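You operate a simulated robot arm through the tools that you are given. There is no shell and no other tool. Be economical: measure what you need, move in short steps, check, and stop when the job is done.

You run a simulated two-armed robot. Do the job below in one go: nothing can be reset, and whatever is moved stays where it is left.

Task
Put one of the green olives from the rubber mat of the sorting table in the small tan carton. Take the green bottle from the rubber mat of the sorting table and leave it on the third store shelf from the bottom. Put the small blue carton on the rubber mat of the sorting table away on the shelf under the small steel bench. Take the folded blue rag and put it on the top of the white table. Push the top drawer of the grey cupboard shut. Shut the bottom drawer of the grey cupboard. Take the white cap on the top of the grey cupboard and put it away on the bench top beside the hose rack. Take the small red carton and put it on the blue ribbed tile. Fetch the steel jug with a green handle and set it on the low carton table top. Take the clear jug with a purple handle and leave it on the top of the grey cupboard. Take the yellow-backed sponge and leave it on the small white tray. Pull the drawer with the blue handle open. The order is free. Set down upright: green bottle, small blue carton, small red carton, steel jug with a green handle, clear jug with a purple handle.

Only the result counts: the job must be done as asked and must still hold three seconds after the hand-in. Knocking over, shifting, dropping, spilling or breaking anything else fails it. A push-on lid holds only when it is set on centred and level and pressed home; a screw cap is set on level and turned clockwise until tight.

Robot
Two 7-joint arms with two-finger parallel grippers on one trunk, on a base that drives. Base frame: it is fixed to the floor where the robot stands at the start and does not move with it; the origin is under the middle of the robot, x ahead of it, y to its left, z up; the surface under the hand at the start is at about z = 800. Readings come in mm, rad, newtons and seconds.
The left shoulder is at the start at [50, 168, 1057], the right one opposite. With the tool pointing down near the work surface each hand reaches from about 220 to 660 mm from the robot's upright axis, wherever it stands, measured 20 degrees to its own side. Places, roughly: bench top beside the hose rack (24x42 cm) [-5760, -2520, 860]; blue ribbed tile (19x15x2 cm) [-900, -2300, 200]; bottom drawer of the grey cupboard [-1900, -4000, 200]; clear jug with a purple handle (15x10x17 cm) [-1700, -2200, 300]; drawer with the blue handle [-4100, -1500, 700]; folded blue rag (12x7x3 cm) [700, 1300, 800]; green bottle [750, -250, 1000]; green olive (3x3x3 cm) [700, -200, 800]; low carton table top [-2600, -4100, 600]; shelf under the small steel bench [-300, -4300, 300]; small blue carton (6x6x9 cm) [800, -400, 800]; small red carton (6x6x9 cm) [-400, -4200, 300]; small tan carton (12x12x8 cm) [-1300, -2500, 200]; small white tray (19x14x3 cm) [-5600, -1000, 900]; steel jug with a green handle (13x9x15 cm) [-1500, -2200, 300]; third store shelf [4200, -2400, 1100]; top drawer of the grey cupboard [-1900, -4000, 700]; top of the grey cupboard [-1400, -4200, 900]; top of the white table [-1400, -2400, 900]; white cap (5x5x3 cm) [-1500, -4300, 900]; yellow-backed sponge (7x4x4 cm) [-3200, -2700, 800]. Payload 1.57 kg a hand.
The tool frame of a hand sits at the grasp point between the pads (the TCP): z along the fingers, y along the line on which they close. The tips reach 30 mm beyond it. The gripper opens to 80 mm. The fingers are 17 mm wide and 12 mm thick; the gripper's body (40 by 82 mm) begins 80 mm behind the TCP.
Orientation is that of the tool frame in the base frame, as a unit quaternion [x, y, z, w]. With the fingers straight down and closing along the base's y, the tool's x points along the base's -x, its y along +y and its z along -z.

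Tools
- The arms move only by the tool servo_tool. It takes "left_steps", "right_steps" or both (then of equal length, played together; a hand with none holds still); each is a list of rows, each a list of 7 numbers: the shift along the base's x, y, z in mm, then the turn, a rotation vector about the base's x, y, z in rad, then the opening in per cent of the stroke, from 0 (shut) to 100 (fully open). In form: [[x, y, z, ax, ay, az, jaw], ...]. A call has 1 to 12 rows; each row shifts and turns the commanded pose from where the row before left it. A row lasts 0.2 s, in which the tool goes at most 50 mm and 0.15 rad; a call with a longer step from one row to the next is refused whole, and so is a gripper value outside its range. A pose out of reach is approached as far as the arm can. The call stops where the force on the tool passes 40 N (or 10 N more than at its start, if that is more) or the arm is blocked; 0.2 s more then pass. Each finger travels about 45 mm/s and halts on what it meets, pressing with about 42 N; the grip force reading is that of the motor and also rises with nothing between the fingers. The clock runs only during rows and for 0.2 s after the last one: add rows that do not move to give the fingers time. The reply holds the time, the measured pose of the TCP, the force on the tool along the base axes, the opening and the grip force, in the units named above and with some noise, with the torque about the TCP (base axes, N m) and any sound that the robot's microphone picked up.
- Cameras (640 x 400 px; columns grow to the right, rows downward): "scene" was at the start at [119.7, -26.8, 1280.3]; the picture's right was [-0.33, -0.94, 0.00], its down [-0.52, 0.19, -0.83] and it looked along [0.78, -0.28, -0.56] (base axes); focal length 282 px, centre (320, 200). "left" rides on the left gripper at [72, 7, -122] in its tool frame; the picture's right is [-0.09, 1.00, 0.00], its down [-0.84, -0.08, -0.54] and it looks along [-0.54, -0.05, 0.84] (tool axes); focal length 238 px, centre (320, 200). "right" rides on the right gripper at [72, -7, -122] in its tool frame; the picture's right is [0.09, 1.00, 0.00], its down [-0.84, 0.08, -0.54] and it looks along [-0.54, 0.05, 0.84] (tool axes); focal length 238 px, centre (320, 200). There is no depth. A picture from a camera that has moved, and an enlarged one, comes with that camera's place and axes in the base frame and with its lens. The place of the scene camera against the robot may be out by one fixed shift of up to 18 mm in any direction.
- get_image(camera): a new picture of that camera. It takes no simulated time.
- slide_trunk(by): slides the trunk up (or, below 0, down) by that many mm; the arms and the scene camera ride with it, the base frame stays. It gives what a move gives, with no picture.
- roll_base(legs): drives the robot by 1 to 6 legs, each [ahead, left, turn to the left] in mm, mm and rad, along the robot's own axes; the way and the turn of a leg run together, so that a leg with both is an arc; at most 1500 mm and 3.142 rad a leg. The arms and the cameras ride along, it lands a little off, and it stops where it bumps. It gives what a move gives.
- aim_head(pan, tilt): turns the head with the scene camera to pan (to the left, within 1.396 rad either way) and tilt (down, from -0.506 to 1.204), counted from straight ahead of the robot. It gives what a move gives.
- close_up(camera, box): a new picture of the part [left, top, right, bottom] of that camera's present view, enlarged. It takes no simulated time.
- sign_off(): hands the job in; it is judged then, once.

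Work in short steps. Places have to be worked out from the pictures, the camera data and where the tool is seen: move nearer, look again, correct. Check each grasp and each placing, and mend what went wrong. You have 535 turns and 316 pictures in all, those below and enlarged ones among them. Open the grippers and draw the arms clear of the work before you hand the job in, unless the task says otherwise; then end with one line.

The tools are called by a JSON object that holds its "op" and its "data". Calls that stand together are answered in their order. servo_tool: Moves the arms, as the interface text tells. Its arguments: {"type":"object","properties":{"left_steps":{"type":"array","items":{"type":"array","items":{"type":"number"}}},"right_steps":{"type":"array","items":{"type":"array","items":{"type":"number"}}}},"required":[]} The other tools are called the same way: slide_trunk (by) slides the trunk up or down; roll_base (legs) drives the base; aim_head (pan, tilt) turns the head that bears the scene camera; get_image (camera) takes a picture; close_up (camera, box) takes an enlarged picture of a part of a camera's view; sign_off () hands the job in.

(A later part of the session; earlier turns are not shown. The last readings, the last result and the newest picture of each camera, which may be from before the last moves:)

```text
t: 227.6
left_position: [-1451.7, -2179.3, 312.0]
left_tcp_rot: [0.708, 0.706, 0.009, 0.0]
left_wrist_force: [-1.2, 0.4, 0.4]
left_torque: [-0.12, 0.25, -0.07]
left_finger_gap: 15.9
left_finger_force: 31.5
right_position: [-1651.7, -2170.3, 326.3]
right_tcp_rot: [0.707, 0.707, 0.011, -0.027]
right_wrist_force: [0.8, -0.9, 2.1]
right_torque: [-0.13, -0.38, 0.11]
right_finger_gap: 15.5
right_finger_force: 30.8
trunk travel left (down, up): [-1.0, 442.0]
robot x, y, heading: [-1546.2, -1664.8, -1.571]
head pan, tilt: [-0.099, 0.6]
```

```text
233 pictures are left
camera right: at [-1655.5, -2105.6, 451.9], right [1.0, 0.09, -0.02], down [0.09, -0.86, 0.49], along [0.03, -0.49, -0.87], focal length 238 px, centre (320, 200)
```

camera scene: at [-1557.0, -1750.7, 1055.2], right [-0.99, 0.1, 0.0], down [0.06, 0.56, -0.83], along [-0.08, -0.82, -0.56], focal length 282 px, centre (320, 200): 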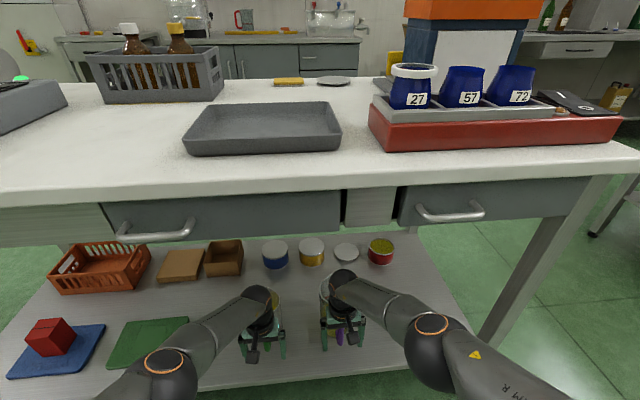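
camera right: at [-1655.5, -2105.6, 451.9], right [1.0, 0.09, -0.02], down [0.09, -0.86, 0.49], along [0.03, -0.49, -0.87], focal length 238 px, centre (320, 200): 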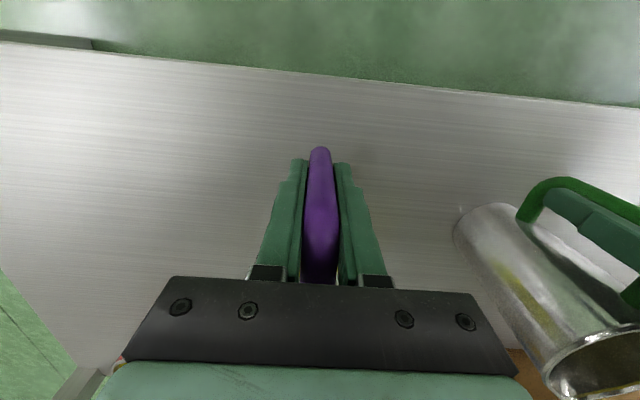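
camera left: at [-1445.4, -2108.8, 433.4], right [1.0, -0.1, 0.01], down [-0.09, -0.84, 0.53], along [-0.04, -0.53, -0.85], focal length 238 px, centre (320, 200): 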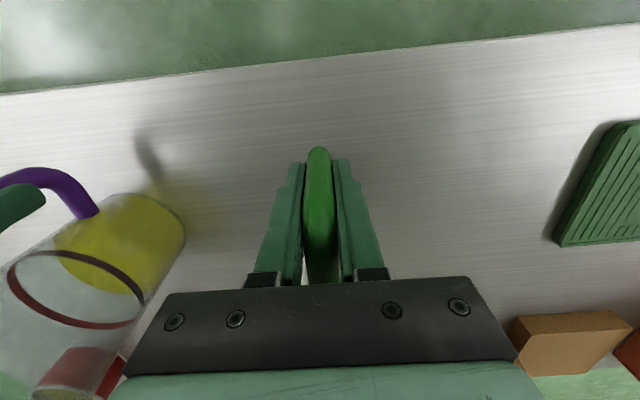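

Both bars are between the pads along their length. I lift 15 mm and check for tilting.

{"op": "servo_tool", "data": {"left_steps": [[0, 0, 5, 0, 0, 0, 0], [0, 0, 5, 0, 0, 0, 0], [0, 0, 8, 0, 0, 0, 0], [0, 0, 0, 0, 0, 0, 0]], "right_steps": [[0, 0, 5, 0, 0, 0, 0], [0, 0, 5, 0, 0, 0, 0], [0, 0, 8, 0, 0, 0, 0], [0, 0, 0, 0, 0, 0, 0]]}}

{"op": "get_image", "data": {"camera": "scene"}}

{"op": "get_image", "data": {"camera": "left"}}

{"op": "get_image", "data": {"camera": "right"}}

```text
t: 228.6
left_position: [-1451.3, -2178.6, 329.0]
left_tcp_rot: [0.708, 0.706, 0.011, 0.0]
left_wrist_force: [-0.1, 0.4, -4.5]
left_torque: [0.29, 0.01, -0.01]
left_finger_gap: 15.5
left_finger_force: 31.7
right_position: [-1651.5, -2171.2, 343.8]
right_tcp_rot: [0.707, 0.706, 0.01, -0.028]
right_wrist_force: [-0.1, -0.2, -3.8]
right_torque: [0.26, 0.01, 0.01]
right_finger_gap: 15.5
right_finger_force: 31.4
trunk travel left (down, up): [-1.0, 442.0]
robot x, y, heading: [-1543.9, -1663.6, -1.571]
head pan, tilt: [-0.099, 0.6]
```

```text
232 pictures are left
camera scene: at [-1557.1, -1791.3, 1055.1], right [-0.99, 0.1, 0.0], down [0.06, 0.56, -0.82], along [-0.08, -0.82, -0.57], focal length 282 px, centre (320, 200)
```

scene: 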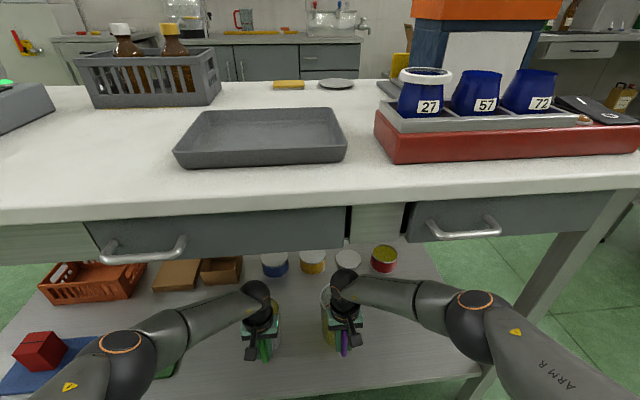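

```text
231 pictures are left
camera left: at [-1444.5, -2109.0, 451.3], right [1.0, -0.1, 0.01], down [-0.09, -0.84, 0.53], along [-0.04, -0.53, -0.85], focal length 238 px, centre (320, 200)
```

left: 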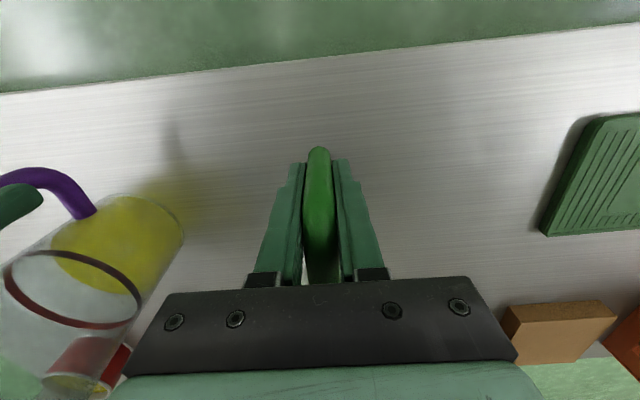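

```text
230 pictures are left
camera right: at [-1656.2, -2105.7, 469.3], right [1.0, 0.09, -0.02], down [0.09, -0.87, 0.49], along [0.03, -0.49, -0.87], focal length 238 px, centre (320, 200)
```

right: 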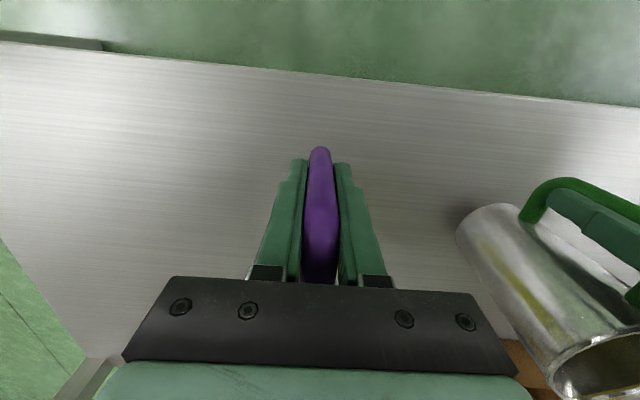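

Both jugs hang upright with no slip (about 0.45 and 0.4 kg). I lift a little more, back out, and drive round the table's east end to the wall side.

{"op": "servo_tool", "data": {"left_steps": [[0, 0, 12, 0, 0, 0, 0], [0, 0, 12, 0, 0, 0, 0], [0, 0, 0, 0, 0, 0, 0]], "right_steps": [[0, 0, 12, 0, 0, 0, 0], [0, 0, 12, 0, 0, 0, 0], [0, 0, 0, 0, 0, 0, 0]]}}

{"op": "roll_base", "data": {"legs": [[-330, 0, 0], [0, 1500, 0], [0, 80, 0], [1400, 0, 0], [420, 0, 0]]}}

{"op": "get_image", "data": {"camera": "scene"}}

```text
t: 229.4
left_position: [-1450.8, -2179.8, 353.2]
left_tcp_rot: [0.709, 0.706, 0.009, -0.001]
left_wrist_force: [-0.2, -0.1, -5.6]
left_torque: [0.24, -0.03, 0.0]
left_finger_gap: 15.8
left_finger_force: 31.1
right_position: [-1652.4, -2170.5, 368.3]
right_tcp_rot: [0.707, 0.707, 0.01, -0.028]
right_wrist_force: [0.3, 1.0, -3.3]
right_torque: [0.26, -0.01, 0.02]
right_finger_gap: 15.6
right_finger_force: 31.0
trunk travel left (down, up): [-1.0, 442.0]
robot x, y, heading: [-1540.8, -1664.4, -1.576]
head pan, tilt: [-0.099, 0.6]
```

```text
t: 254.1
left_position: [63.3, -3685.1, 353.3]
left_tcp_rot: [0.716, 0.698, 0.009, -0.001]
left_wrist_force: [-0.4, 0.5, -4.9]
left_torque: [0.21, -0.03, 0.01]
left_finger_gap: 15.3
left_finger_force: 31.1
right_position: [-137.6, -3671.4, 368.5]
right_tcp_rot: [0.714, 0.699, 0.011, -0.027]
right_wrist_force: [0.9, -0.2, -3.6]
right_torque: [0.26, -0.03, 0.01]
right_finger_gap: 15.6
right_finger_force: 30.9
trunk travel left (down, up): [-1.0, 442.0]
robot x, y, heading: [-19.7, -3167.9, -1.595]
head pan, tilt: [-0.099, 0.6]
```

```text
229 pictures are left
camera scene: at [-34.8, -3294.0, 1055.1], right [-0.99, 0.12, 0.0], down [0.07, 0.56, -0.82], along [-0.1, -0.82, -0.57], focal length 282 px, centre (320, 200)
```

scene: 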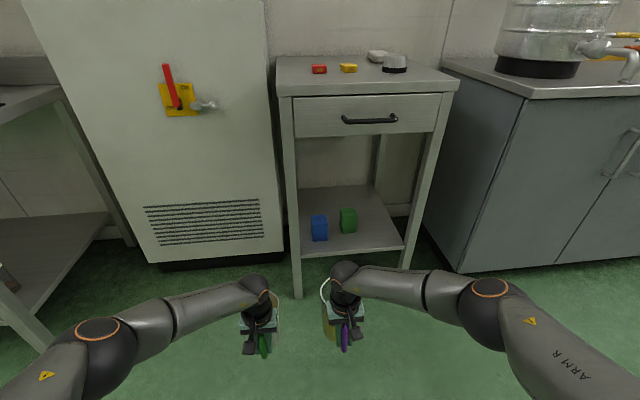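

Heading drifted slightly; I correct it, slide west to the cupboard and raise the trunk.

{"op": "roll_base", "data": {"legs": [[-40, 0, 0.024], [0, -1420, 0]]}}

{"op": "slide_trunk", "data": {"by": 420}}

{"op": "aim_head", "data": {"pan": -0.1, "tilt": 0.6}}

{"op": "get_image", "data": {"camera": "scene"}}

```text
t: 267.2
left_position: [-1349.1, -3640.9, 352.5]
left_tcp_rot: [0.709, 0.705, 0.01, -0.001]
left_wrist_force: [0.6, 0.0, -5.2]
left_torque: [0.22, 0.01, 0.01]
left_finger_gap: 16.0
left_finger_force: 31.3
right_position: [-1552.0, -3633.4, 368.6]
right_tcp_rot: [0.707, 0.707, 0.012, -0.027]
right_wrist_force: [0.1, -0.1, -4.0]
right_torque: [0.24, -0.03, 0.01]
right_finger_gap: 15.5
right_finger_force: 31.3
trunk travel left (down, up): [-1.0, 442.0]
robot x, y, heading: [-1446.4, -3126.9, -1.577]
head pan, tilt: [-0.099, 0.6]
```

```text
refused: 420 is not a number from -400 to 400
```

```text
t: 267.8
left_position: [-1351.6, -3640.5, 352.4]
left_tcp_rot: [0.708, 0.706, 0.009, -0.001]
left_wrist_force: [0.7, -0.1, -4.8]
left_torque: [0.27, 0.0, 0.03]
left_finger_gap: 15.5
left_finger_force: 31.3
right_position: [-1551.2, -3633.2, 368.4]
right_tcp_rot: [0.706, 0.707, 0.011, -0.028]
right_wrist_force: [0.1, -0.3, -4.7]
right_torque: [0.23, -0.03, 0.05]
right_finger_gap: 15.9
right_finger_force: 31.3
trunk travel left (down, up): [-1.0, 442.0]
robot x, y, heading: [-1442.7, -3126.4, -1.574]
head pan, tilt: [-0.099, 0.6]
```

```text
228 pictures are left
camera scene: at [-1456.7, -3253.5, 1055.1], right [-0.99, 0.1, 0.0], down [0.06, 0.56, -0.82], along [-0.08, -0.82, -0.57], focal length 282 px, centre (320, 200)
```

scene: 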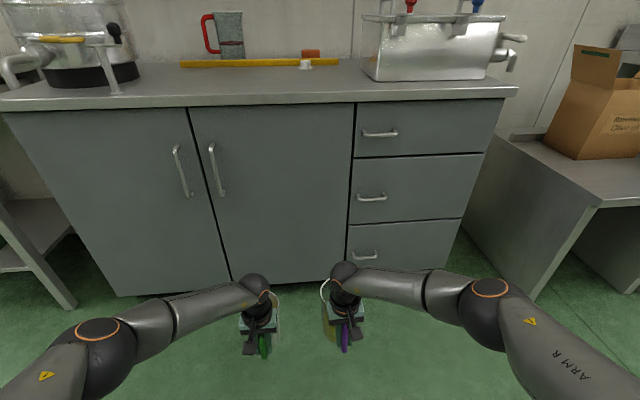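

All drawers look shut. Raise the trunk by 400 and look over the cupboard top.

{"op": "slide_trunk", "data": {"by": 400}}

{"op": "get_image", "data": {"camera": "scene"}}

```text
t: 271.6
left_position: [-1349.6, -3641.4, 751.8]
left_tcp_rot: [0.708, 0.706, 0.009, -0.002]
left_wrist_force: [0.2, -0.5, -4.3]
left_torque: [0.27, -0.01, 0.01]
left_finger_gap: 15.6
left_finger_force: 31.3
right_position: [-1552.0, -3634.0, 768.5]
right_tcp_rot: [0.707, 0.707, 0.011, -0.028]
right_wrist_force: [0.5, 0.9, -3.1]
right_torque: [0.24, 0.02, 0.03]
right_finger_gap: 15.6
right_finger_force: 31.4
trunk travel left (down, up): [-401.0, 42.0]
robot x, y, heading: [-1445.2, -3127.4, -1.574]
head pan, tilt: [-0.099, 0.6]
```

```text
227 pictures are left
camera scene: at [-1456.7, -3253.9, 1455.0], right [-0.99, 0.1, 0.0], down [0.06, 0.56, -0.82], along [-0.08, -0.82, -0.57], focal length 282 px, centre (320, 200)
```

scene: 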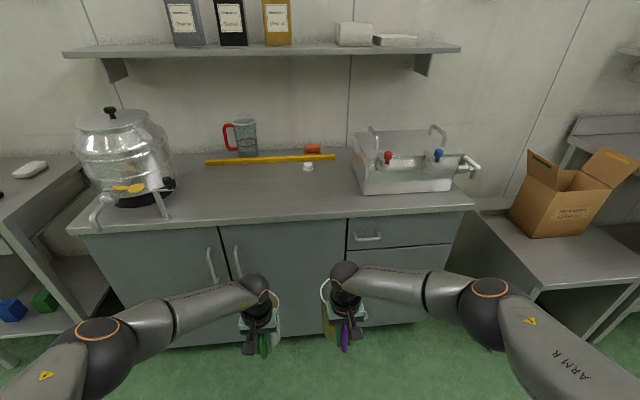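

Cap at about (-1512,-4341), cupboard top z≈866 with front edge y≈-4008. I'll set the clear jug near (-1300,-4140). First raise both hands above the top and pull the left one in.

{"op": "servo_tool", "data": {"left_steps": [[0, 8, 40, 0, 0, 0, 0], [0, 8, 40, 0, 0, 0, 0], [0, 8, 40, 0, 0, 0, 0], [0, 8, 40, 0, 0, 0, 0], [0, 8, 40, 0, 0, 0, 0], [0, 8, 40, 0, 0, 0, 0], [0, 8, 30, 0, 0, 0, 0], [0, 8, 0, 0, 0, 0, 0]], "right_steps": [[0, 0, 40, 0, 0, 0, 0], [0, 0, 40, 0, 0, 0, 0], [0, 0, 40, 0, 0, 0, 0], [0, 0, 40, 0, 0, 0, 0], [0, 0, 40, 0, 0, 0, 0], [0, 0, 40, 0, 0, 0, 0], [0, 0, 20, 0, 0, 0, 0], [0, 0, 0, 0, 0, 0, 0]]}}

{"op": "roll_base", "data": {"legs": [[0, 250, 0], [260, 0, 0]]}}

{"op": "get_image", "data": {"camera": "scene"}}

{"op": "get_image", "data": {"camera": "right"}}

```text
t: 273.4
left_position: [-1349.1, -3578.2, 1022.6]
left_tcp_rot: [0.708, 0.707, 0.009, -0.001]
left_wrist_force: [-1.0, 1.3, -5.4]
left_torque: [0.29, -0.01, -0.01]
left_finger_gap: 15.6
left_finger_force: 31.4
right_position: [-1551.4, -3635.7, 1029.3]
right_tcp_rot: [0.707, 0.707, 0.01, -0.028]
right_wrist_force: [0.0, 0.0, -3.2]
right_torque: [0.28, 0.0, 0.01]
right_finger_gap: 15.6
right_finger_force: 31.0
trunk travel left (down, up): [-401.0, 42.0]
robot x, y, heading: [-1446.5, -3126.3, -1.575]
head pan, tilt: [-0.099, 0.6]
```

```text
t: 277.7
left_position: [-1098.3, -3837.9, 1022.4]
left_tcp_rot: [0.708, 0.706, 0.01, -0.001]
left_wrist_force: [-0.3, -0.6, -4.6]
left_torque: [0.31, -0.04, -0.01]
left_finger_gap: 15.7
left_finger_force: 32.2
right_position: [-1299.8, -3894.0, 1027.9]
right_tcp_rot: [0.707, 0.707, 0.011, -0.027]
right_wrist_force: [-0.8, -0.8, -3.6]
right_torque: [0.32, 0.01, -0.02]
right_finger_gap: 15.5
right_finger_force: 31.3
trunk travel left (down, up): [-401.0, 42.0]
robot x, y, heading: [-1193.3, -3383.0, -1.574]
head pan, tilt: [-0.099, 0.6]
```

```text
226 pictures are left
camera scene: at [-1205.3, -3513.8, 1455.0], right [-0.99, 0.1, 0.0], down [0.06, 0.56, -0.82], along [-0.08, -0.82, -0.57], focal length 282 px, centre (320, 200)
```

scene: 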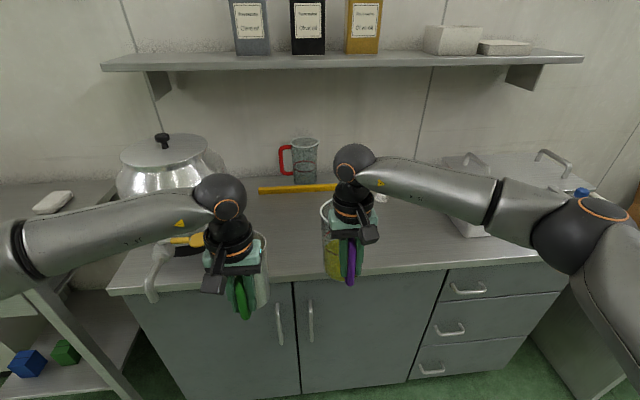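

```text
225 pictures are left
camera right: at [-1304.3, -3829.1, 1153.4], right [1.0, 0.09, -0.02], down [0.09, -0.87, 0.49], along [0.03, -0.49, -0.87], focal length 238 px, centre (320, 200)
```

right: 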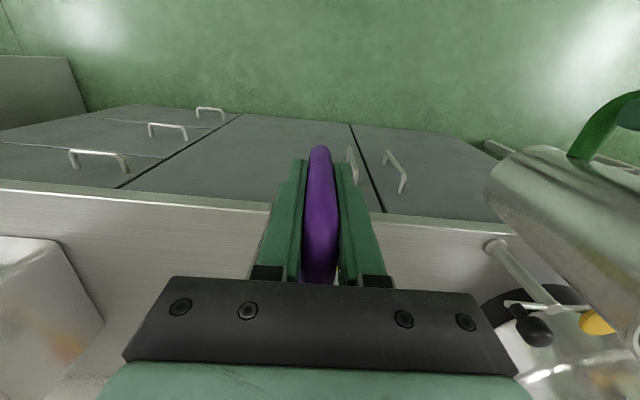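

The left jug is close to the dispenser tap, so I raise it further, shift right 60 mm, then go ahead.

{"op": "servo_tool", "data": {"left_steps": [[0, 0, 35, 0, 0, 0, 0], [0, 0, 35, 0, 0, 0, 0], [0, 0, 35, 0, 0, 0, 0], [0, 0, 30, 0, 0, 0, 0], [0, 0, 0, 0, 0, 0, 0]]}}

{"op": "roll_base", "data": {"legs": [[0, -60, 0], [95, 0, 0]]}}

{"op": "servo_tool", "data": {"right_steps": [[0, -25, -10, 0, 0, 0, 0], [0, -25, -10, 0, 0, 0, 0], [0, -20, -8, 0, 0, 0, 0], [0, 0, 0, 0, 0, 0, 0]]}}

{"op": "get_image", "data": {"camera": "right"}}

{"op": "get_image", "data": {"camera": "scene"}}

```text
t: 278.9
left_position: [-1099.6, -3836.8, 1158.0]
left_tcp_rot: [0.708, 0.706, 0.01, -0.001]
left_wrist_force: [-0.4, 0.4, -4.7]
left_torque: [0.27, 0.02, -0.01]
left_finger_gap: 15.9
left_finger_force: 31.3
right_position: [-1301.8, -3892.8, 1029.1]
right_tcp_rot: [0.707, 0.707, 0.01, -0.028]
right_wrist_force: [0.3, 0.1, -3.2]
right_torque: [0.24, -0.01, -0.02]
right_finger_gap: 15.8
right_finger_force: 31.4
trunk travel left (down, up): [-401.0, 42.0]
robot x, y, heading: [-1191.1, -3385.9, -1.574]
head pan, tilt: [-0.099, 0.6]
```

```text
t: 280.9
left_position: [-1159.6, -3931.5, 1157.7]
left_tcp_rot: [0.708, 0.706, 0.01, -0.002]
left_wrist_force: [0.0, -0.3, -4.9]
left_torque: [0.32, 0.01, 0.01]
left_finger_gap: 15.4
left_finger_force: 31.5
right_position: [-1360.1, -3988.3, 1026.9]
right_tcp_rot: [0.706, 0.707, 0.012, -0.028]
right_wrist_force: [-0.2, -0.7, -3.2]
right_torque: [0.29, 0.03, 0.01]
right_finger_gap: 15.5
right_finger_force: 31.4
trunk travel left (down, up): [-401.0, 42.0]
robot x, y, heading: [-1249.2, -3484.4, -1.572]
head pan, tilt: [-0.099, 0.6]
```

```text
t: 281.9
left_position: [-1159.2, -3930.4, 1158.5]
left_tcp_rot: [0.708, 0.706, 0.01, 0.0]
left_wrist_force: [0.2, -0.5, -4.3]
left_torque: [0.21, -0.03, -0.01]
left_finger_gap: 15.8
left_finger_force: 31.6
right_position: [-1359.8, -4058.2, 1000.3]
right_tcp_rot: [0.706, 0.708, 0.011, -0.028]
right_wrist_force: [0.0, -0.4, -3.6]
right_torque: [0.29, 0.04, -0.02]
right_finger_gap: 15.5
right_finger_force: 31.3
trunk travel left (down, up): [-401.0, 42.0]
robot x, y, heading: [-1254.6, -3480.3, -1.573]
head pan, tilt: [-0.099, 0.6]
```

```text
224 pictures are left
camera right: at [-1364.3, -3992.5, 1125.8], right [1.0, 0.09, -0.02], down [0.09, -0.87, 0.49], along [0.03, -0.49, -0.87], focal length 238 px, centre (320, 200)
```

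right: 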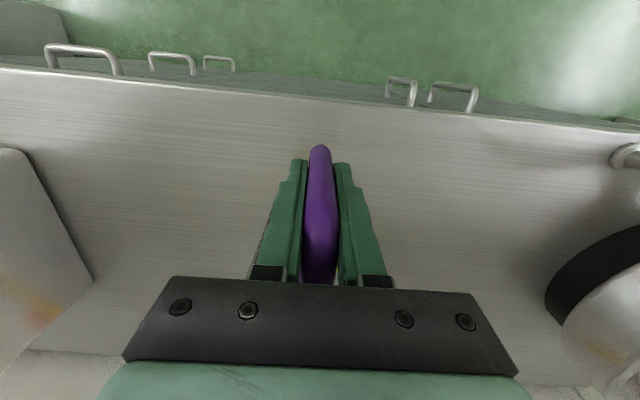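

```text
223 pictures are left
camera scene: at [-1266.0, -3606.9, 1455.1], right [-0.99, 0.1, 0.0], down [0.06, 0.56, -0.82], along [-0.08, -0.82, -0.57], focal length 282 px, centre (320, 200)
```

scene: 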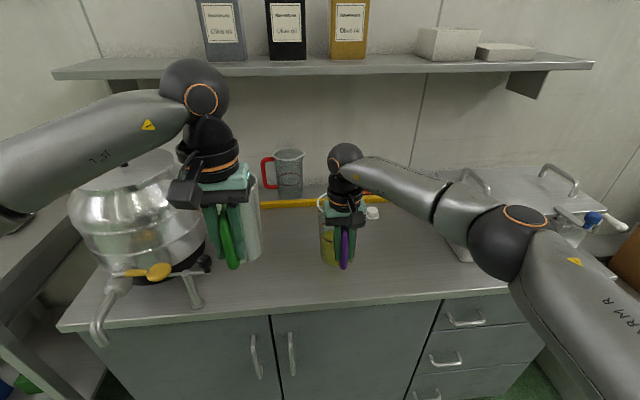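

The clear jug is over the free area behind the front edge. Lower until contact.

{"op": "servo_tool", "data": {"right_steps": [[0, 0, -8, 0, 0, 0, 0], [0, 0, -6, 0, 0, 0, 0], [0, 0, -5, 0, 0, 0, 0], [0, 0, -4, 0, 0, 0, 0], [0, 0, -4, 0, 0, 0, 0], [0, 0, 0, 0, 0, 0, 0]]}}

```text
t: 283.2
left_position: [-1159.0, -3929.7, 1157.9]
left_tcp_rot: [0.709, 0.706, 0.01, 0.0]
left_wrist_force: [-1.0, -0.3, -4.9]
left_torque: [0.26, 0.0, -0.01]
left_finger_gap: 15.5
left_finger_force: 31.8
right_position: [-1361.4, -4058.4, 973.8]
right_tcp_rot: [0.707, 0.707, 0.011, -0.028]
right_wrist_force: [-0.1, 0.0, -4.9]
right_torque: [0.29, 0.0, 0.0]
right_finger_gap: 15.4
right_finger_force: 31.2
trunk travel left (down, up): [-401.0, 42.0]
robot x, y, heading: [-1254.9, -3479.0, -1.572]
head pan, tilt: [-0.099, 0.6]
```

No contact yet; lower in small steps.

{"op": "servo_tool", "data": {"right_steps": [[0, 0, -4, 0, 0, 0, 0], [0, 0, -4, 0, 0, 0, 0], [0, 0, -4, 0, 0, 0, 0], [0, 0, 0, 0, 0, 0, 0]]}}

```text
t: 284.2
left_position: [-1159.3, -3928.6, 1159.2]
left_tcp_rot: [0.707, 0.707, 0.009, 0.0]
left_wrist_force: [0.1, -0.2, -5.2]
left_torque: [0.3, 0.06, 0.02]
left_finger_gap: 15.7
left_finger_force: 31.8
right_position: [-1359.7, -4058.1, 962.7]
right_tcp_rot: [0.707, 0.707, 0.01, -0.026]
right_wrist_force: [-1.9, 0.7, 9.0]
right_torque: [-1.0, -0.37, -0.08]
right_finger_gap: 15.5
right_finger_force: 31.5
trunk travel left (down, up): [-401.0, 42.0]
robot x, y, heading: [-1249.0, -3481.2, -1.577]
head pan, tilt: [-0.099, 0.6]
```

Contact. Open the right gripper and withdraw toward me, then up.

{"op": "servo_tool", "data": {"right_steps": [[0, 0, 0, 0, 0, 0, 24], [0, 0, 0, 0, 0, 0, 40], [0, 0, 0, 0, 0, 0, 70], [0, 0, 0, 0, 0, 0, 100], [0, 0, 0, 0, 0, 0, 100], [0, 0, 0, 0, 0, 0, 100], [0, 0, 0, 0, 0, 0, 100]]}}

{"op": "get_image", "data": {"camera": "right"}}

```text
t: 285.9
left_position: [-1158.5, -3928.5, 1159.1]
left_tcp_rot: [0.708, 0.707, 0.008, -0.001]
left_wrist_force: [0.3, -0.4, -5.1]
left_torque: [0.29, 0.01, -0.01]
left_finger_gap: 15.9
left_finger_force: 31.8
right_position: [-1360.6, -4057.6, 961.3]
right_tcp_rot: [0.706, 0.708, 0.011, -0.028]
right_wrist_force: [0.1, -0.7, 0.3]
right_torque: [0.03, -0.01, -0.01]
right_finger_gap: 79.9
right_finger_force: 0.2
trunk travel left (down, up): [-401.0, 42.0]
robot x, y, heading: [-1253.4, -3480.5, -1.572]
head pan, tilt: [-0.099, 0.6]
```

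```text
222 pictures are left
camera right: at [-1364.6, -3992.3, 1086.8], right [1.0, 0.09, -0.02], down [0.09, -0.86, 0.49], along [0.03, -0.49, -0.87], focal length 238 px, centre (320, 200)
```

right: 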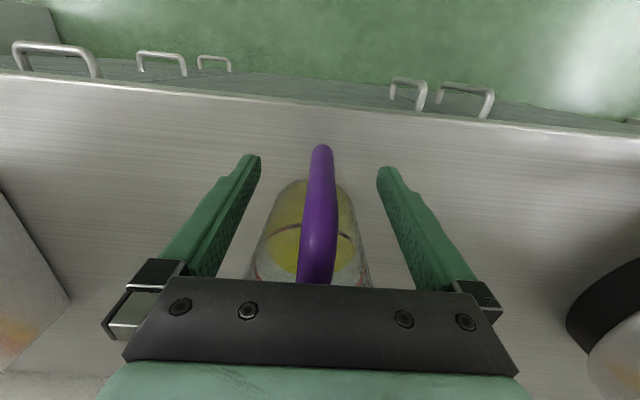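

The clear jug stands on the cupboard top. I withdraw, back off, and drive on to the low carton table with the steel jug.

{"op": "servo_tool", "data": {"right_steps": [[0, 40, 0, 0, 0, 0, 100], [0, 40, 0, 0, 0, 0, 100], [0, 30, 20, 0, 0, 0, 100], [0, 20, 40, 0, 0, 0, 100], [0, 0, 0, 0, 0, 0, 100]]}}

{"op": "roll_base", "data": {"legs": [[-350, 0, 0], [0, -1150, 0]]}}

{"op": "get_image", "data": {"camera": "scene"}}

```text
t: 287.1
left_position: [-1159.1, -3929.7, 1156.6]
left_tcp_rot: [0.708, 0.706, 0.009, 0.0]
left_wrist_force: [0.2, -0.2, -5.1]
left_torque: [0.27, -0.05, 0.01]
left_finger_gap: 16.0
left_finger_force: 31.4
right_position: [-1361.8, -3925.8, 1022.7]
right_tcp_rot: [0.706, 0.707, 0.011, -0.028]
right_wrist_force: [-0.9, -0.4, -0.3]
right_torque: [0.01, 0.02, 0.0]
right_finger_gap: 80.1
right_finger_force: 0.0
trunk travel left (down, up): [-401.0, 42.0]
robot x, y, heading: [-1249.4, -3481.1, -1.58]
head pan, tilt: [-0.099, 0.6]
```

```text
t: 299.2
left_position: [-2303.2, -3578.2, 1158.3]
left_tcp_rot: [0.71, 0.704, 0.009, -0.001]
left_wrist_force: [-0.1, 0.2, -4.5]
left_torque: [0.27, -0.01, -0.01]
left_finger_gap: 15.8
left_finger_force: 31.4
right_position: [-2505.6, -3574.5, 1021.7]
right_tcp_rot: [0.708, 0.706, 0.011, -0.028]
right_wrist_force: [-0.4, -0.6, -0.7]
right_torque: [-0.04, 0.01, 0.02]
right_finger_gap: 80.2
right_finger_force: 0.1
trunk travel left (down, up): [-401.0, 42.0]
robot x, y, heading: [-2394.4, -3128.2, -1.578]
head pan, tilt: [-0.099, 0.6]
```

```text
221 pictures are left
camera scene: at [-2408.9, -3255.0, 1455.1], right [-0.99, 0.1, 0.0], down [0.06, 0.56, -0.82], along [-0.09, -0.82, -0.57], focal length 282 px, centre (320, 200)
```

scene: 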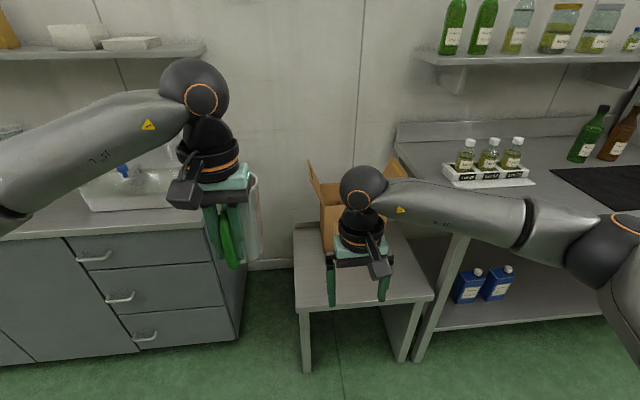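

The low table is ahead, partly hidden by my right hand. I slide right so the left hand (steel jug) lines up with it, and look.

{"op": "roll_base", "data": {"legs": [[0, -290, 0.007]]}}

{"op": "aim_head", "data": {"pan": 0.1, "tilt": 0.7}}

{"op": "get_image", "data": {"camera": "scene"}}

{"op": "get_image", "data": {"camera": "left"}}

```text
t: 302.3
left_position: [-2587.5, -3577.2, 1157.9]
left_tcp_rot: [0.707, 0.708, 0.009, 0.0]
left_wrist_force: [-0.4, 0.1, -5.9]
left_torque: [0.26, -0.01, -0.01]
left_finger_gap: 15.8
left_finger_force: 31.1
right_position: [-2792.0, -3574.4, 1021.5]
right_tcp_rot: [0.706, 0.708, 0.01, -0.027]
right_wrist_force: [0.3, -0.5, 0.9]
right_torque: [0.0, 0.0, 0.0]
right_finger_gap: 79.9
right_finger_force: 0.1
trunk travel left (down, up): [-401.0, 42.0]
robot x, y, heading: [-2684.6, -3130.0, -1.571]
head pan, tilt: [-0.099, 0.6]
```

```text
t: 303.1
left_position: [-2588.5, -3576.9, 1158.3]
left_tcp_rot: [0.707, 0.707, 0.012, -0.001]
left_wrist_force: [-0.5, 0.2, -5.0]
left_torque: [0.24, -0.01, 0.0]
left_finger_gap: 15.6
left_finger_force: 31.2
right_position: [-2790.7, -3574.5, 1021.9]
right_tcp_rot: [0.705, 0.708, 0.011, -0.028]
right_wrist_force: [-0.6, -0.3, 0.2]
right_torque: [0.01, 0.0, 0.01]
right_finger_gap: 80.0
right_finger_force: 0.0
trunk travel left (down, up): [-401.0, 42.0]
robot x, y, heading: [-2681.3, -3131.6, -1.571]
head pan, tilt: [0.099, 0.7]
```

```text
220 pictures are left
camera scene: at [-2678.6, -3251.1, 1446.5], right [-0.99, -0.1, 0.0], down [-0.06, 0.64, -0.76], along [0.08, -0.76, -0.64], focal length 282 px, centre (320, 200)
```

scene: 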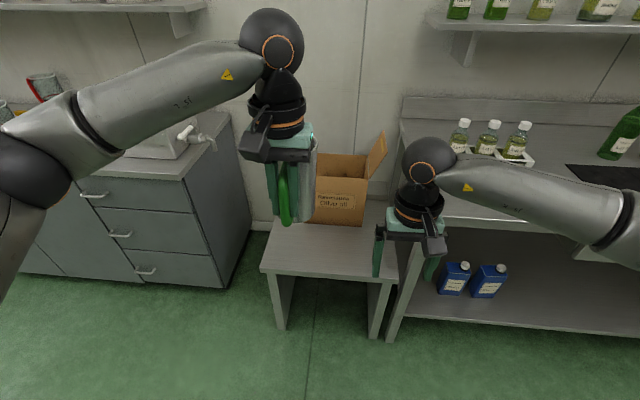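

```text
219 pictures are left
camera left: at [-2582.7, -3506.8, 1280.2], right [1.0, -0.09, 0.01], down [-0.08, -0.84, 0.53], along [-0.04, -0.53, -0.85], focal length 238 px, centre (320, 200)
```

left: 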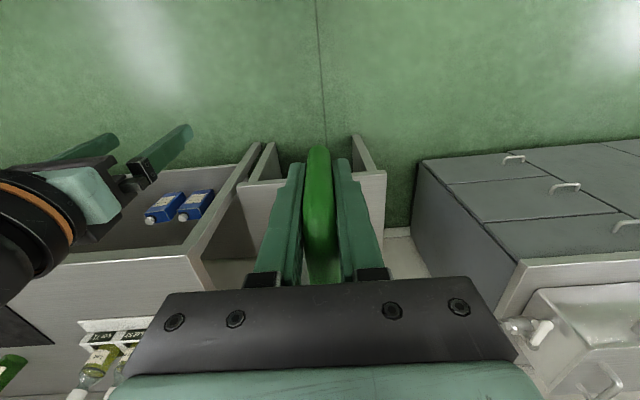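

Low table: x -2874…-2407, front y≈-3845, z≈610, with the box from y≈-4090 back. I lower the left hand and drive ahead.

{"op": "servo_tool", "data": {"left_steps": [[2, 0, -40, 0, 0, 0, 0], [2, 0, -40, 0, 0, 0, 0], [2, 0, -40, 0, 0, 0, 0], [2, 0, -40, 0, 0, 0, 0], [2, 0, -40, 0, 0, 0, 0], [2, 0, -40, 0, 0, 0, 0], [2, 0, -40, 0, 0, 0, 0], [2, 0, -40, 0, 0, 0, 0], [2, 0, -40, 0, 0, 0, 0], [0, 0, -30, 0, 0, 0, 0], [0, 0, 0, 0, 0, 0, 0]]}}

{"op": "roll_base", "data": {"legs": [[265, 0, 0]]}}

{"op": "get_image", "data": {"camera": "left"}}

{"op": "get_image", "data": {"camera": "scene"}}

```text
t: 305.5
left_position: [-2571.9, -3576.4, 768.5]
left_tcp_rot: [0.708, 0.706, 0.008, -0.001]
left_wrist_force: [0.2, 1.2, -4.8]
left_torque: [0.26, 0.01, 0.01]
left_finger_gap: 15.6
left_finger_force: 31.1
right_position: [-2789.5, -3573.6, 1023.6]
right_tcp_rot: [0.705, 0.708, 0.011, -0.028]
right_wrist_force: [0.2, -0.8, -0.5]
right_torque: [-0.01, 0.01, 0.0]
right_finger_gap: 79.8
right_finger_force: 0.1
trunk travel left (down, up): [-401.0, 42.0]
robot x, y, heading: [-2685.0, -3127.6, -1.57]
head pan, tilt: [0.099, 0.7]
```

```text
t: 307.4
left_position: [-2569.6, -3842.5, 768.6]
left_tcp_rot: [0.707, 0.708, 0.009, 0.0]
left_wrist_force: [-0.4, 0.4, -4.4]
left_torque: [0.29, -0.01, 0.0]
left_finger_gap: 15.6
left_finger_force: 31.3
right_position: [-2789.3, -3839.1, 1021.7]
right_tcp_rot: [0.705, 0.709, 0.011, -0.029]
right_wrist_force: [0.2, -0.8, 0.7]
right_torque: [0.02, 0.02, 0.02]
right_finger_gap: 80.0
right_finger_force: 0.2
trunk travel left (down, up): [-401.0, 42.0]
robot x, y, heading: [-2683.4, -3395.9, -1.565]
head pan, tilt: [0.099, 0.7]
```

```text
218 pictures are left
camera left: at [-2564.0, -3771.6, 890.3], right [1.0, -0.09, 0.01], down [-0.08, -0.85, 0.53], along [-0.04, -0.53, -0.85], focal length 238 px, centre (320, 200)
```

left: 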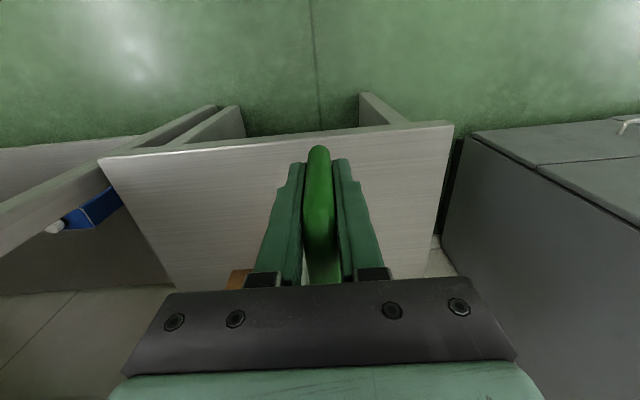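

```text
217 pictures are left
camera scene: at [-2677.9, -3515.9, 1446.4], right [-0.99, -0.1, 0.0], down [-0.07, 0.64, -0.76], along [0.08, -0.76, -0.64], focal length 282 px, centre (320, 200)
```

scene: 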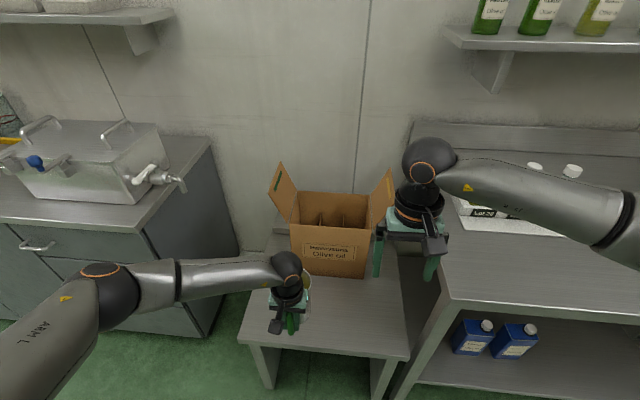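

Clear front zone confirmed. I extend 60 mm and lower until contact.

{"op": "servo_tool", "data": {"left_steps": [[5, -30, -10, 0, 0, 0, 0], [5, -30, -10, 0, 0, 0, 0], [0, 0, -15, 0, 0, 0, 0], [0, 0, -10, 0, 0, 0, 0], [0, 0, -6, 0, 0, 0, 0], [0, 0, -5, 0, 0, 0, 0], [0, 0, -4, 0, 0, 0, 0], [0, 0, -4, 0, 0, 0, 0], [0, 0, 0, 0, 0, 0, 0]]}}

```text
t: 309.4
left_position: [-2559.3, -3902.3, 703.6]
left_tcp_rot: [0.706, 0.708, 0.01, -0.001]
left_wrist_force: [0.5, 0.1, -4.1]
left_torque: [0.28, 0.01, 0.01]
left_finger_gap: 15.8
left_finger_force: 30.9
right_position: [-2789.4, -3839.5, 1021.9]
right_tcp_rot: [0.705, 0.709, 0.01, -0.027]
right_wrist_force: [0.1, 0.5, 0.1]
right_torque: [0.0, 0.0, -0.03]
right_finger_gap: 80.0
right_finger_force: 0.1
trunk travel left (down, up): [-401.0, 42.0]
robot x, y, heading: [-2687.1, -3390.6, -1.567]
head pan, tilt: [0.099, 0.7]
```

No contact yet; continue in small steps.

{"op": "servo_tool", "data": {"left_steps": [[0, 0, -4, 0, 0, 0, 0], [0, 0, -4, 0, 0, 0, 0], [0, 0, -4, 0, 0, 0, 0], [0, 0, 0, 0, 0, 0, 0]]}}

```text
t: 310.4
left_position: [-2559.3, -3901.6, 691.7]
left_tcp_rot: [0.707, 0.707, 0.01, -0.001]
left_wrist_force: [-0.5, 0.4, -4.8]
left_torque: [0.25, 0.02, -0.01]
left_finger_gap: 15.7
left_finger_force: 31.4
right_position: [-2788.4, -3839.6, 1023.3]
right_tcp_rot: [0.705, 0.708, 0.01, -0.027]
right_wrist_force: [0.2, 0.3, -0.6]
right_torque: [0.01, -0.03, 0.02]
right_finger_gap: 80.0
right_finger_force: 0.1
trunk travel left (down, up): [-401.0, 42.0]
robot x, y, heading: [-2683.0, -3394.1, -1.571]
head pan, tilt: [0.099, 0.7]
```

{"op": "servo_tool", "data": {"left_steps": [[0, 0, -4, 0, 0, 0, 0], [0, 0, -4, 0, 0, 0, 0], [0, 0, -4, 0, 0, 0, 0], [0, 0, -4, 0, 0, 0, 0], [0, 0, 0, 0, 0, 0, 0]]}}

{"op": "get_image", "data": {"camera": "left"}}

```text
t: 311.6
left_position: [-2558.2, -3895.8, 681.0]
left_tcp_rot: [0.707, 0.707, 0.01, -0.001]
left_wrist_force: [1.2, -0.2, -4.5]
left_torque: [0.27, 0.0, 0.04]
left_finger_gap: 15.8
left_finger_force: 31.6
left hand out of reach, approached as far as the arm can: row 2, 3
right_position: [-2787.7, -3840.3, 1021.2]
right_tcp_rot: [0.705, 0.709, 0.01, -0.028]
right_wrist_force: [0.4, 0.3, -0.9]
right_torque: [-0.02, 0.0, -0.01]
right_finger_gap: 80.0
right_finger_force: 0.0
trunk travel left (down, up): [-401.0, 42.0]
robot x, y, heading: [-2681.8, -3390.6, -1.565]
head pan, tilt: [0.099, 0.7]
```

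```text
216 pictures are left
camera left: at [-2552.7, -3825.2, 803.0], right [1.0, -0.09, 0.01], down [-0.08, -0.84, 0.53], along [-0.04, -0.53, -0.85], focal length 238 px, centre (320, 200)
```

left: 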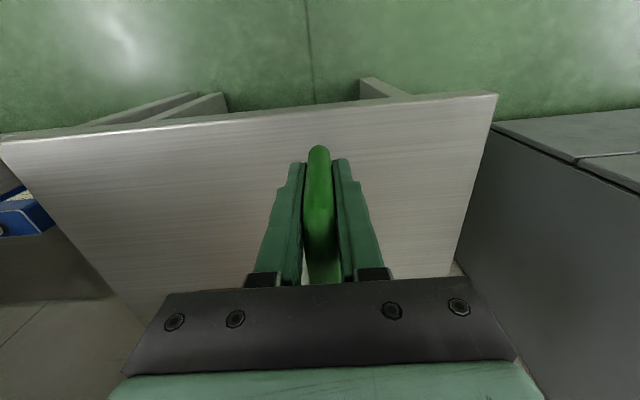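

Arm reach limits again; the picture puts the table at z≈567, so I lower with the trunk.

{"op": "slide_trunk", "data": {"by": -15}}

{"op": "slide_trunk", "data": {"by": -5}}

```text
t: 312.2
left_position: [-2558.6, -3896.2, 665.0]
left_tcp_rot: [0.707, 0.707, 0.009, -0.002]
left_wrist_force: [-0.9, -0.4, -4.5]
left_torque: [0.26, 0.0, 0.03]
left_finger_gap: 15.6
left_finger_force: 31.8
right_position: [-2789.5, -3839.4, 1007.1]
right_tcp_rot: [0.705, 0.709, 0.011, -0.028]
right_wrist_force: [0.1, -0.3, 0.0]
right_torque: [-0.01, 0.0, -0.01]
right_finger_gap: 79.8
right_finger_force: 0.1
trunk travel left (down, up): [-386.0, 57.0]
robot x, y, heading: [-2685.2, -3393.0, -1.565]
head pan, tilt: [0.099, 0.7]
```

```text
t: 312.7
left_position: [-2558.6, -3894.9, 660.5]
left_tcp_rot: [0.706, 0.708, 0.01, 0.0]
left_wrist_force: [-0.4, 0.7, -3.8]
left_torque: [0.25, -0.01, -0.02]
left_finger_gap: 15.6
left_finger_force: 30.9
right_position: [-2788.4, -3839.1, 1001.7]
right_tcp_rot: [0.705, 0.709, 0.01, -0.028]
right_wrist_force: [-0.7, -0.2, -0.5]
right_torque: [0.0, -0.01, 0.0]
right_finger_gap: 80.0
right_finger_force: 0.1
trunk travel left (down, up): [-381.0, 62.0]
robot x, y, heading: [-2684.7, -3393.5, -1.568]
head pan, tilt: [0.099, 0.7]
```

{"op": "slide_trunk", "data": {"by": -5}}

{"op": "slide_trunk", "data": {"by": -4}}

{"op": "slide_trunk", "data": {"by": -4}}

```text
t: 313.3
left_position: [-2559.0, -3895.5, 656.1]
left_tcp_rot: [0.707, 0.707, 0.011, 0.0]
left_wrist_force: [0.3, -0.4, -4.3]
left_torque: [0.26, -0.01, 0.03]
left_finger_gap: 15.7
left_finger_force: 30.8
right_position: [-2789.6, -3838.1, 997.2]
right_tcp_rot: [0.705, 0.709, 0.011, -0.028]
right_wrist_force: [0.7, 0.4, -0.2]
right_torque: [-0.01, 0.01, 0.0]
right_finger_gap: 79.8
right_finger_force: 0.1
trunk travel left (down, up): [-376.0, 67.0]
robot x, y, heading: [-2683.4, -3395.4, -1.568]
head pan, tilt: [0.099, 0.7]
```

```text
t: 313.8
left_position: [-2558.7, -3895.9, 650.9]
left_tcp_rot: [0.706, 0.708, 0.009, 0.0]
left_wrist_force: [-1.1, 1.2, -4.5]
left_torque: [0.29, 0.0, 0.0]
left_finger_gap: 16.0
left_finger_force: 31.3
right_position: [-2790.0, -3839.6, 993.9]
right_tcp_rot: [0.705, 0.708, 0.01, -0.028]
right_wrist_force: [1.4, 0.2, 0.6]
right_torque: [-0.02, 0.0, 0.01]
right_finger_gap: 79.9
right_finger_force: 0.1
trunk travel left (down, up): [-372.0, 71.0]
robot x, y, heading: [-2683.2, -3392.1, -1.571]
head pan, tilt: [0.099, 0.7]
```

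```text
t: 314.3
left_position: [-2558.4, -3896.9, 649.5]
left_tcp_rot: [0.706, 0.708, 0.009, 0.0]
left_wrist_force: [0.4, 1.1, 3.0]
left_torque: [-0.42, 0.16, 0.04]
left_finger_gap: 16.1
left_finger_force: 31.7
right_position: [-2788.9, -3838.9, 989.4]
right_tcp_rot: [0.705, 0.709, 0.011, -0.028]
right_wrist_force: [-0.9, 0.4, 0.1]
right_torque: [0.0, 0.0, 0.0]
right_finger_gap: 79.9
right_finger_force: 0.0
trunk travel left (down, up): [-368.0, 75.0]
robot x, y, heading: [-2683.2, -3392.5, -1.565]
head pan, tilt: [0.099, 0.7]
```

Contact (force now +3 N). Another 2 mm, then open and withdraw.

{"op": "slide_trunk", "data": {"by": -2}}

{"op": "servo_tool", "data": {"left_steps": [[0, 0, 0, 0, 0, 0, 24], [0, 0, 0, 0, 0, 0, 40], [0, 0, 0, 0, 0, 0, 70], [0, 0, 0, 0, 0, 0, 100], [0, 0, 0, 0, 0, 0, 100], [0, 0, 0, 0, 0, 0, 100], [0, 0, 0, 0, 0, 0, 100]]}}

{"op": "get_image", "data": {"camera": "left"}}

{"op": "get_image", "data": {"camera": "scene"}}

```text
t: 314.8
left_position: [-2557.5, -3895.2, 648.3]
left_tcp_rot: [0.707, 0.708, 0.009, 0.002]
left_wrist_force: [2.1, 5.8, 14.2]
left_torque: [-1.03, 0.39, 0.0]
left_finger_gap: 15.7
left_finger_force: 31.3
right_position: [-2789.3, -3836.7, 987.7]
right_tcp_rot: [0.705, 0.709, 0.01, -0.026]
right_wrist_force: [0.0, -0.5, -0.1]
right_torque: [0.01, -0.01, 0.03]
right_finger_gap: 80.3
right_finger_force: 0.1
trunk travel left (down, up): [-366.0, 77.0]
robot x, y, heading: [-2680.5, -3392.2, -1.568]
head pan, tilt: [0.099, 0.7]
```

```text
t: 316.4
left_position: [-2558.1, -3895.5, 646.0]
left_tcp_rot: [0.707, 0.707, 0.01, 0.0]
left_wrist_force: [0.1, 0.1, -0.7]
left_torque: [-0.01, 0.02, 0.01]
left_finger_gap: 79.9
left_finger_force: 0.0
right_position: [-2790.1, -3839.4, 987.1]
right_tcp_rot: [0.705, 0.709, 0.011, -0.028]
right_wrist_force: [-0.3, -0.1, -0.6]
right_torque: [0.02, -0.01, 0.01]
right_finger_gap: 80.2
right_finger_force: 0.0
trunk travel left (down, up): [-366.0, 77.0]
robot x, y, heading: [-2682.2, -3393.1, -1.568]
head pan, tilt: [0.099, 0.7]
```

```text
215 pictures are left
camera left: at [-2552.8, -3825.3, 768.5], right [1.0, -0.09, 0.01], down [-0.08, -0.84, 0.53], along [-0.04, -0.53, -0.85], focal length 238 px, centre (320, 200)
```

left: 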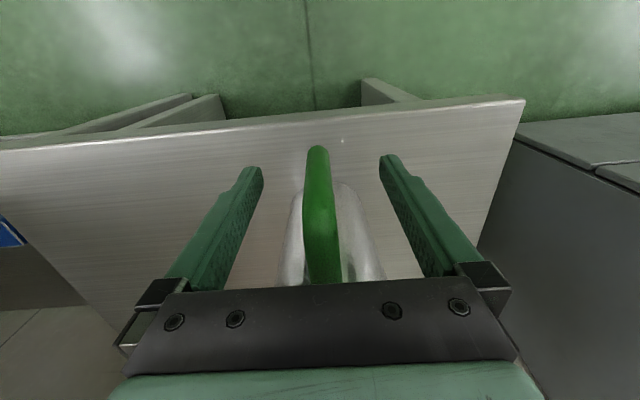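

```text
214 pictures are left
camera scene: at [-2678.0, -3514.7, 1411.6], right [-0.99, -0.1, 0.0], down [-0.07, 0.64, -0.76], along [0.08, -0.76, -0.64], focal length 282 px, centre (320, 200)
```

scene: 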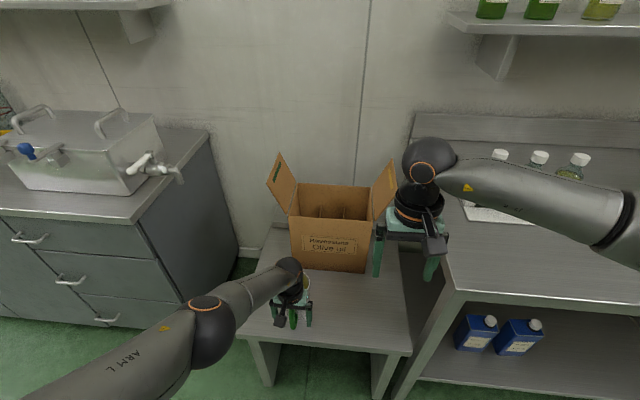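

Steel jug stands on the low table. I withdraw the left hand, back off and return to the cupboard for the white cap, pitching the right hand to 60°.

{"op": "servo_tool", "data": {"left_steps": [[0, 35, 0, 0, 0, 0, 100], [0, 40, 0, 0, 0, 0, 100], [0, 40, 0, 0, 0, 0, 100], [0, 20, 40, 0, 0, 0, 100], [0, 0, 45, 0, 0, 0, 100], [0, 0, 45, 0, 0, 0, 100], [0, 0, 45, 0, 0, 0, 100], [0, 0, 45, 0, 0, 0, 100], [0, 0, 45, 0, 0, 0, 100], [0, 0, 45, 0, 0, 0, 100], [0, 0, 45, 0, 0, 0, 100]]}}

{"op": "roll_base", "data": {"legs": [[-220, 0, 0], [0, 1270, 0]]}}

{"op": "servo_tool", "data": {"right_steps": [[0, -10, 0, -0.131, 0, 0, 100], [0, -10, 0, -0.131, 0, 0, 100], [0, -10, 0, -0.131, 0, 0, 100], [0, -10, 0, -0.131, 0, 0, 100], [0, 0, 0, 0, 0, 0, 100]], "left_steps": [[0, 0, 20, 0, 0, 0, 100], [0, 0, 20, 0, 0, 0, 100], [0, 0, 20, 0, 0, 0, 100], [0, 0, 20, 0, 0, 0, 100], [0, 0, 0, 0, 0, 0, 100]]}}

{"op": "aim_head", "data": {"pan": -0.1, "tilt": 0.55}}

{"op": "get_image", "data": {"camera": "scene"}}

{"op": "get_image", "data": {"camera": "right"}}

```text
t: 318.8
left_position: [-2557.5, -3761.3, 1002.5]
left_tcp_rot: [0.707, 0.707, 0.01, 0.0]
left_wrist_force: [0.1, 0.1, 0.3]
left_torque: [0.0, -0.04, 0.0]
left_finger_gap: 80.0
left_finger_force: 0.1
right_position: [-2790.0, -3838.3, 986.0]
right_tcp_rot: [0.704, 0.709, 0.011, -0.027]
right_wrist_force: [-0.1, 0.2, -0.6]
right_torque: [0.01, -0.03, 0.01]
right_finger_gap: 79.9
right_finger_force: 0.0
trunk travel left (down, up): [-366.0, 77.0]
robot x, y, heading: [-2685.6, -3393.5, -1.562]
head pan, tilt: [0.099, 0.7]
```

```text
t: 331.6
left_position: [-1280.1, -3546.9, 1001.9]
left_tcp_rot: [0.712, 0.702, 0.01, 0.0]
left_wrist_force: [-0.8, -0.7, -0.3]
left_torque: [0.01, 0.0, 0.0]
left_finger_gap: 79.6
left_finger_force: 0.0
right_position: [-1513.0, -3621.2, 987.7]
right_tcp_rot: [0.709, 0.704, 0.012, -0.028]
right_wrist_force: [0.1, 0.6, -0.7]
right_torque: [0.0, 0.0, 0.02]
right_finger_gap: 80.2
right_finger_force: 0.1
trunk travel left (down, up): [-366.0, 77.0]
robot x, y, heading: [-1399.2, -3178.9, -1.58]
head pan, tilt: [0.099, 0.7]
```

```text
t: 332.8
left_position: [-1280.2, -3547.5, 1081.9]
left_tcp_rot: [0.711, 0.704, 0.01, 0.0]
left_wrist_force: [-0.2, -0.1, -0.4]
left_torque: [-0.02, -0.03, -0.01]
left_finger_gap: 79.8
left_finger_force: 0.1
right_position: [-1512.7, -3661.3, 986.6]
right_tcp_rot: [0.692, 0.683, -0.171, 0.158]
right_wrist_force: [0.3, 0.2, 0.7]
right_torque: [0.01, -0.02, 0.04]
right_finger_gap: 79.8
right_finger_force: 0.1
trunk travel left (down, up): [-366.0, 77.0]
robot x, y, heading: [-1403.2, -3176.9, -1.581]
head pan, tilt: [0.099, 0.7]
```

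```text
t: 333.5
left_position: [-1281.1, -3548.1, 1082.8]
left_tcp_rot: [0.711, 0.703, 0.009, 0.001]
left_wrist_force: [-0.6, 0.6, 0.5]
left_torque: [0.03, 0.0, 0.0]
left_finger_gap: 80.0
left_finger_force: 0.1
right_position: [-1513.2, -3661.4, 986.3]
right_tcp_rot: [0.692, 0.683, -0.172, 0.157]
right_wrist_force: [1.0, 0.0, -0.2]
right_torque: [0.01, -0.04, -0.01]
right_finger_gap: 79.9
right_finger_force: 0.1
trunk travel left (down, up): [-366.0, 77.0]
robot x, y, heading: [-1401.3, -3177.7, -1.583]
head pan, tilt: [-0.099, 0.55]
```

```text
213 pictures are left
camera scene: at [-1415.1, -3302.8, 1424.7], right [-0.99, 0.11, 0.0], down [0.06, 0.52, -0.85], along [-0.09, -0.85, -0.52], focal length 282 px, centre (320, 200)
```

scene: 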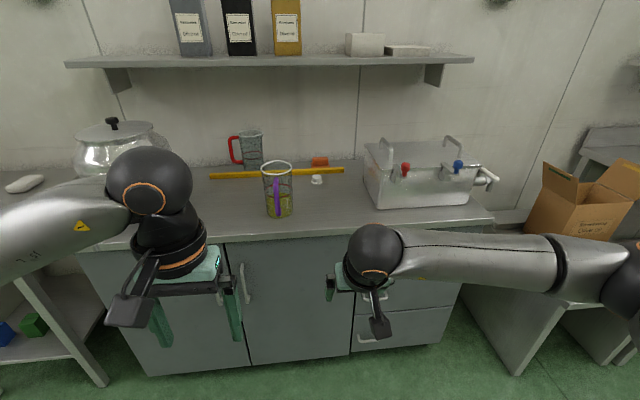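

```text
212 pictures are left
camera right: at [-1517.0, -3541.4, 1062.8], right [1.0, 0.06, -0.06], down [0.08, -0.5, 0.86], along [0.03, -0.86, -0.51], focal length 238 px, centre (320, 200)
```

right: 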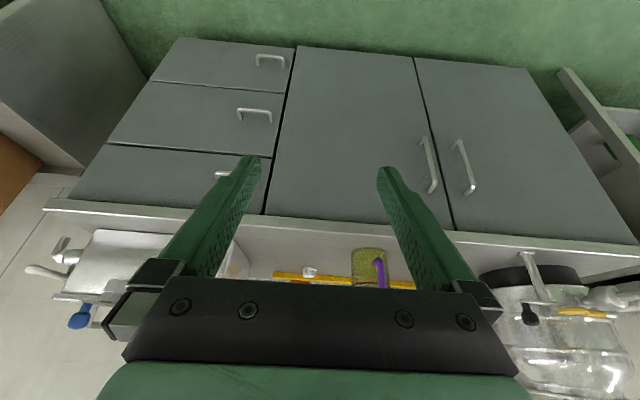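

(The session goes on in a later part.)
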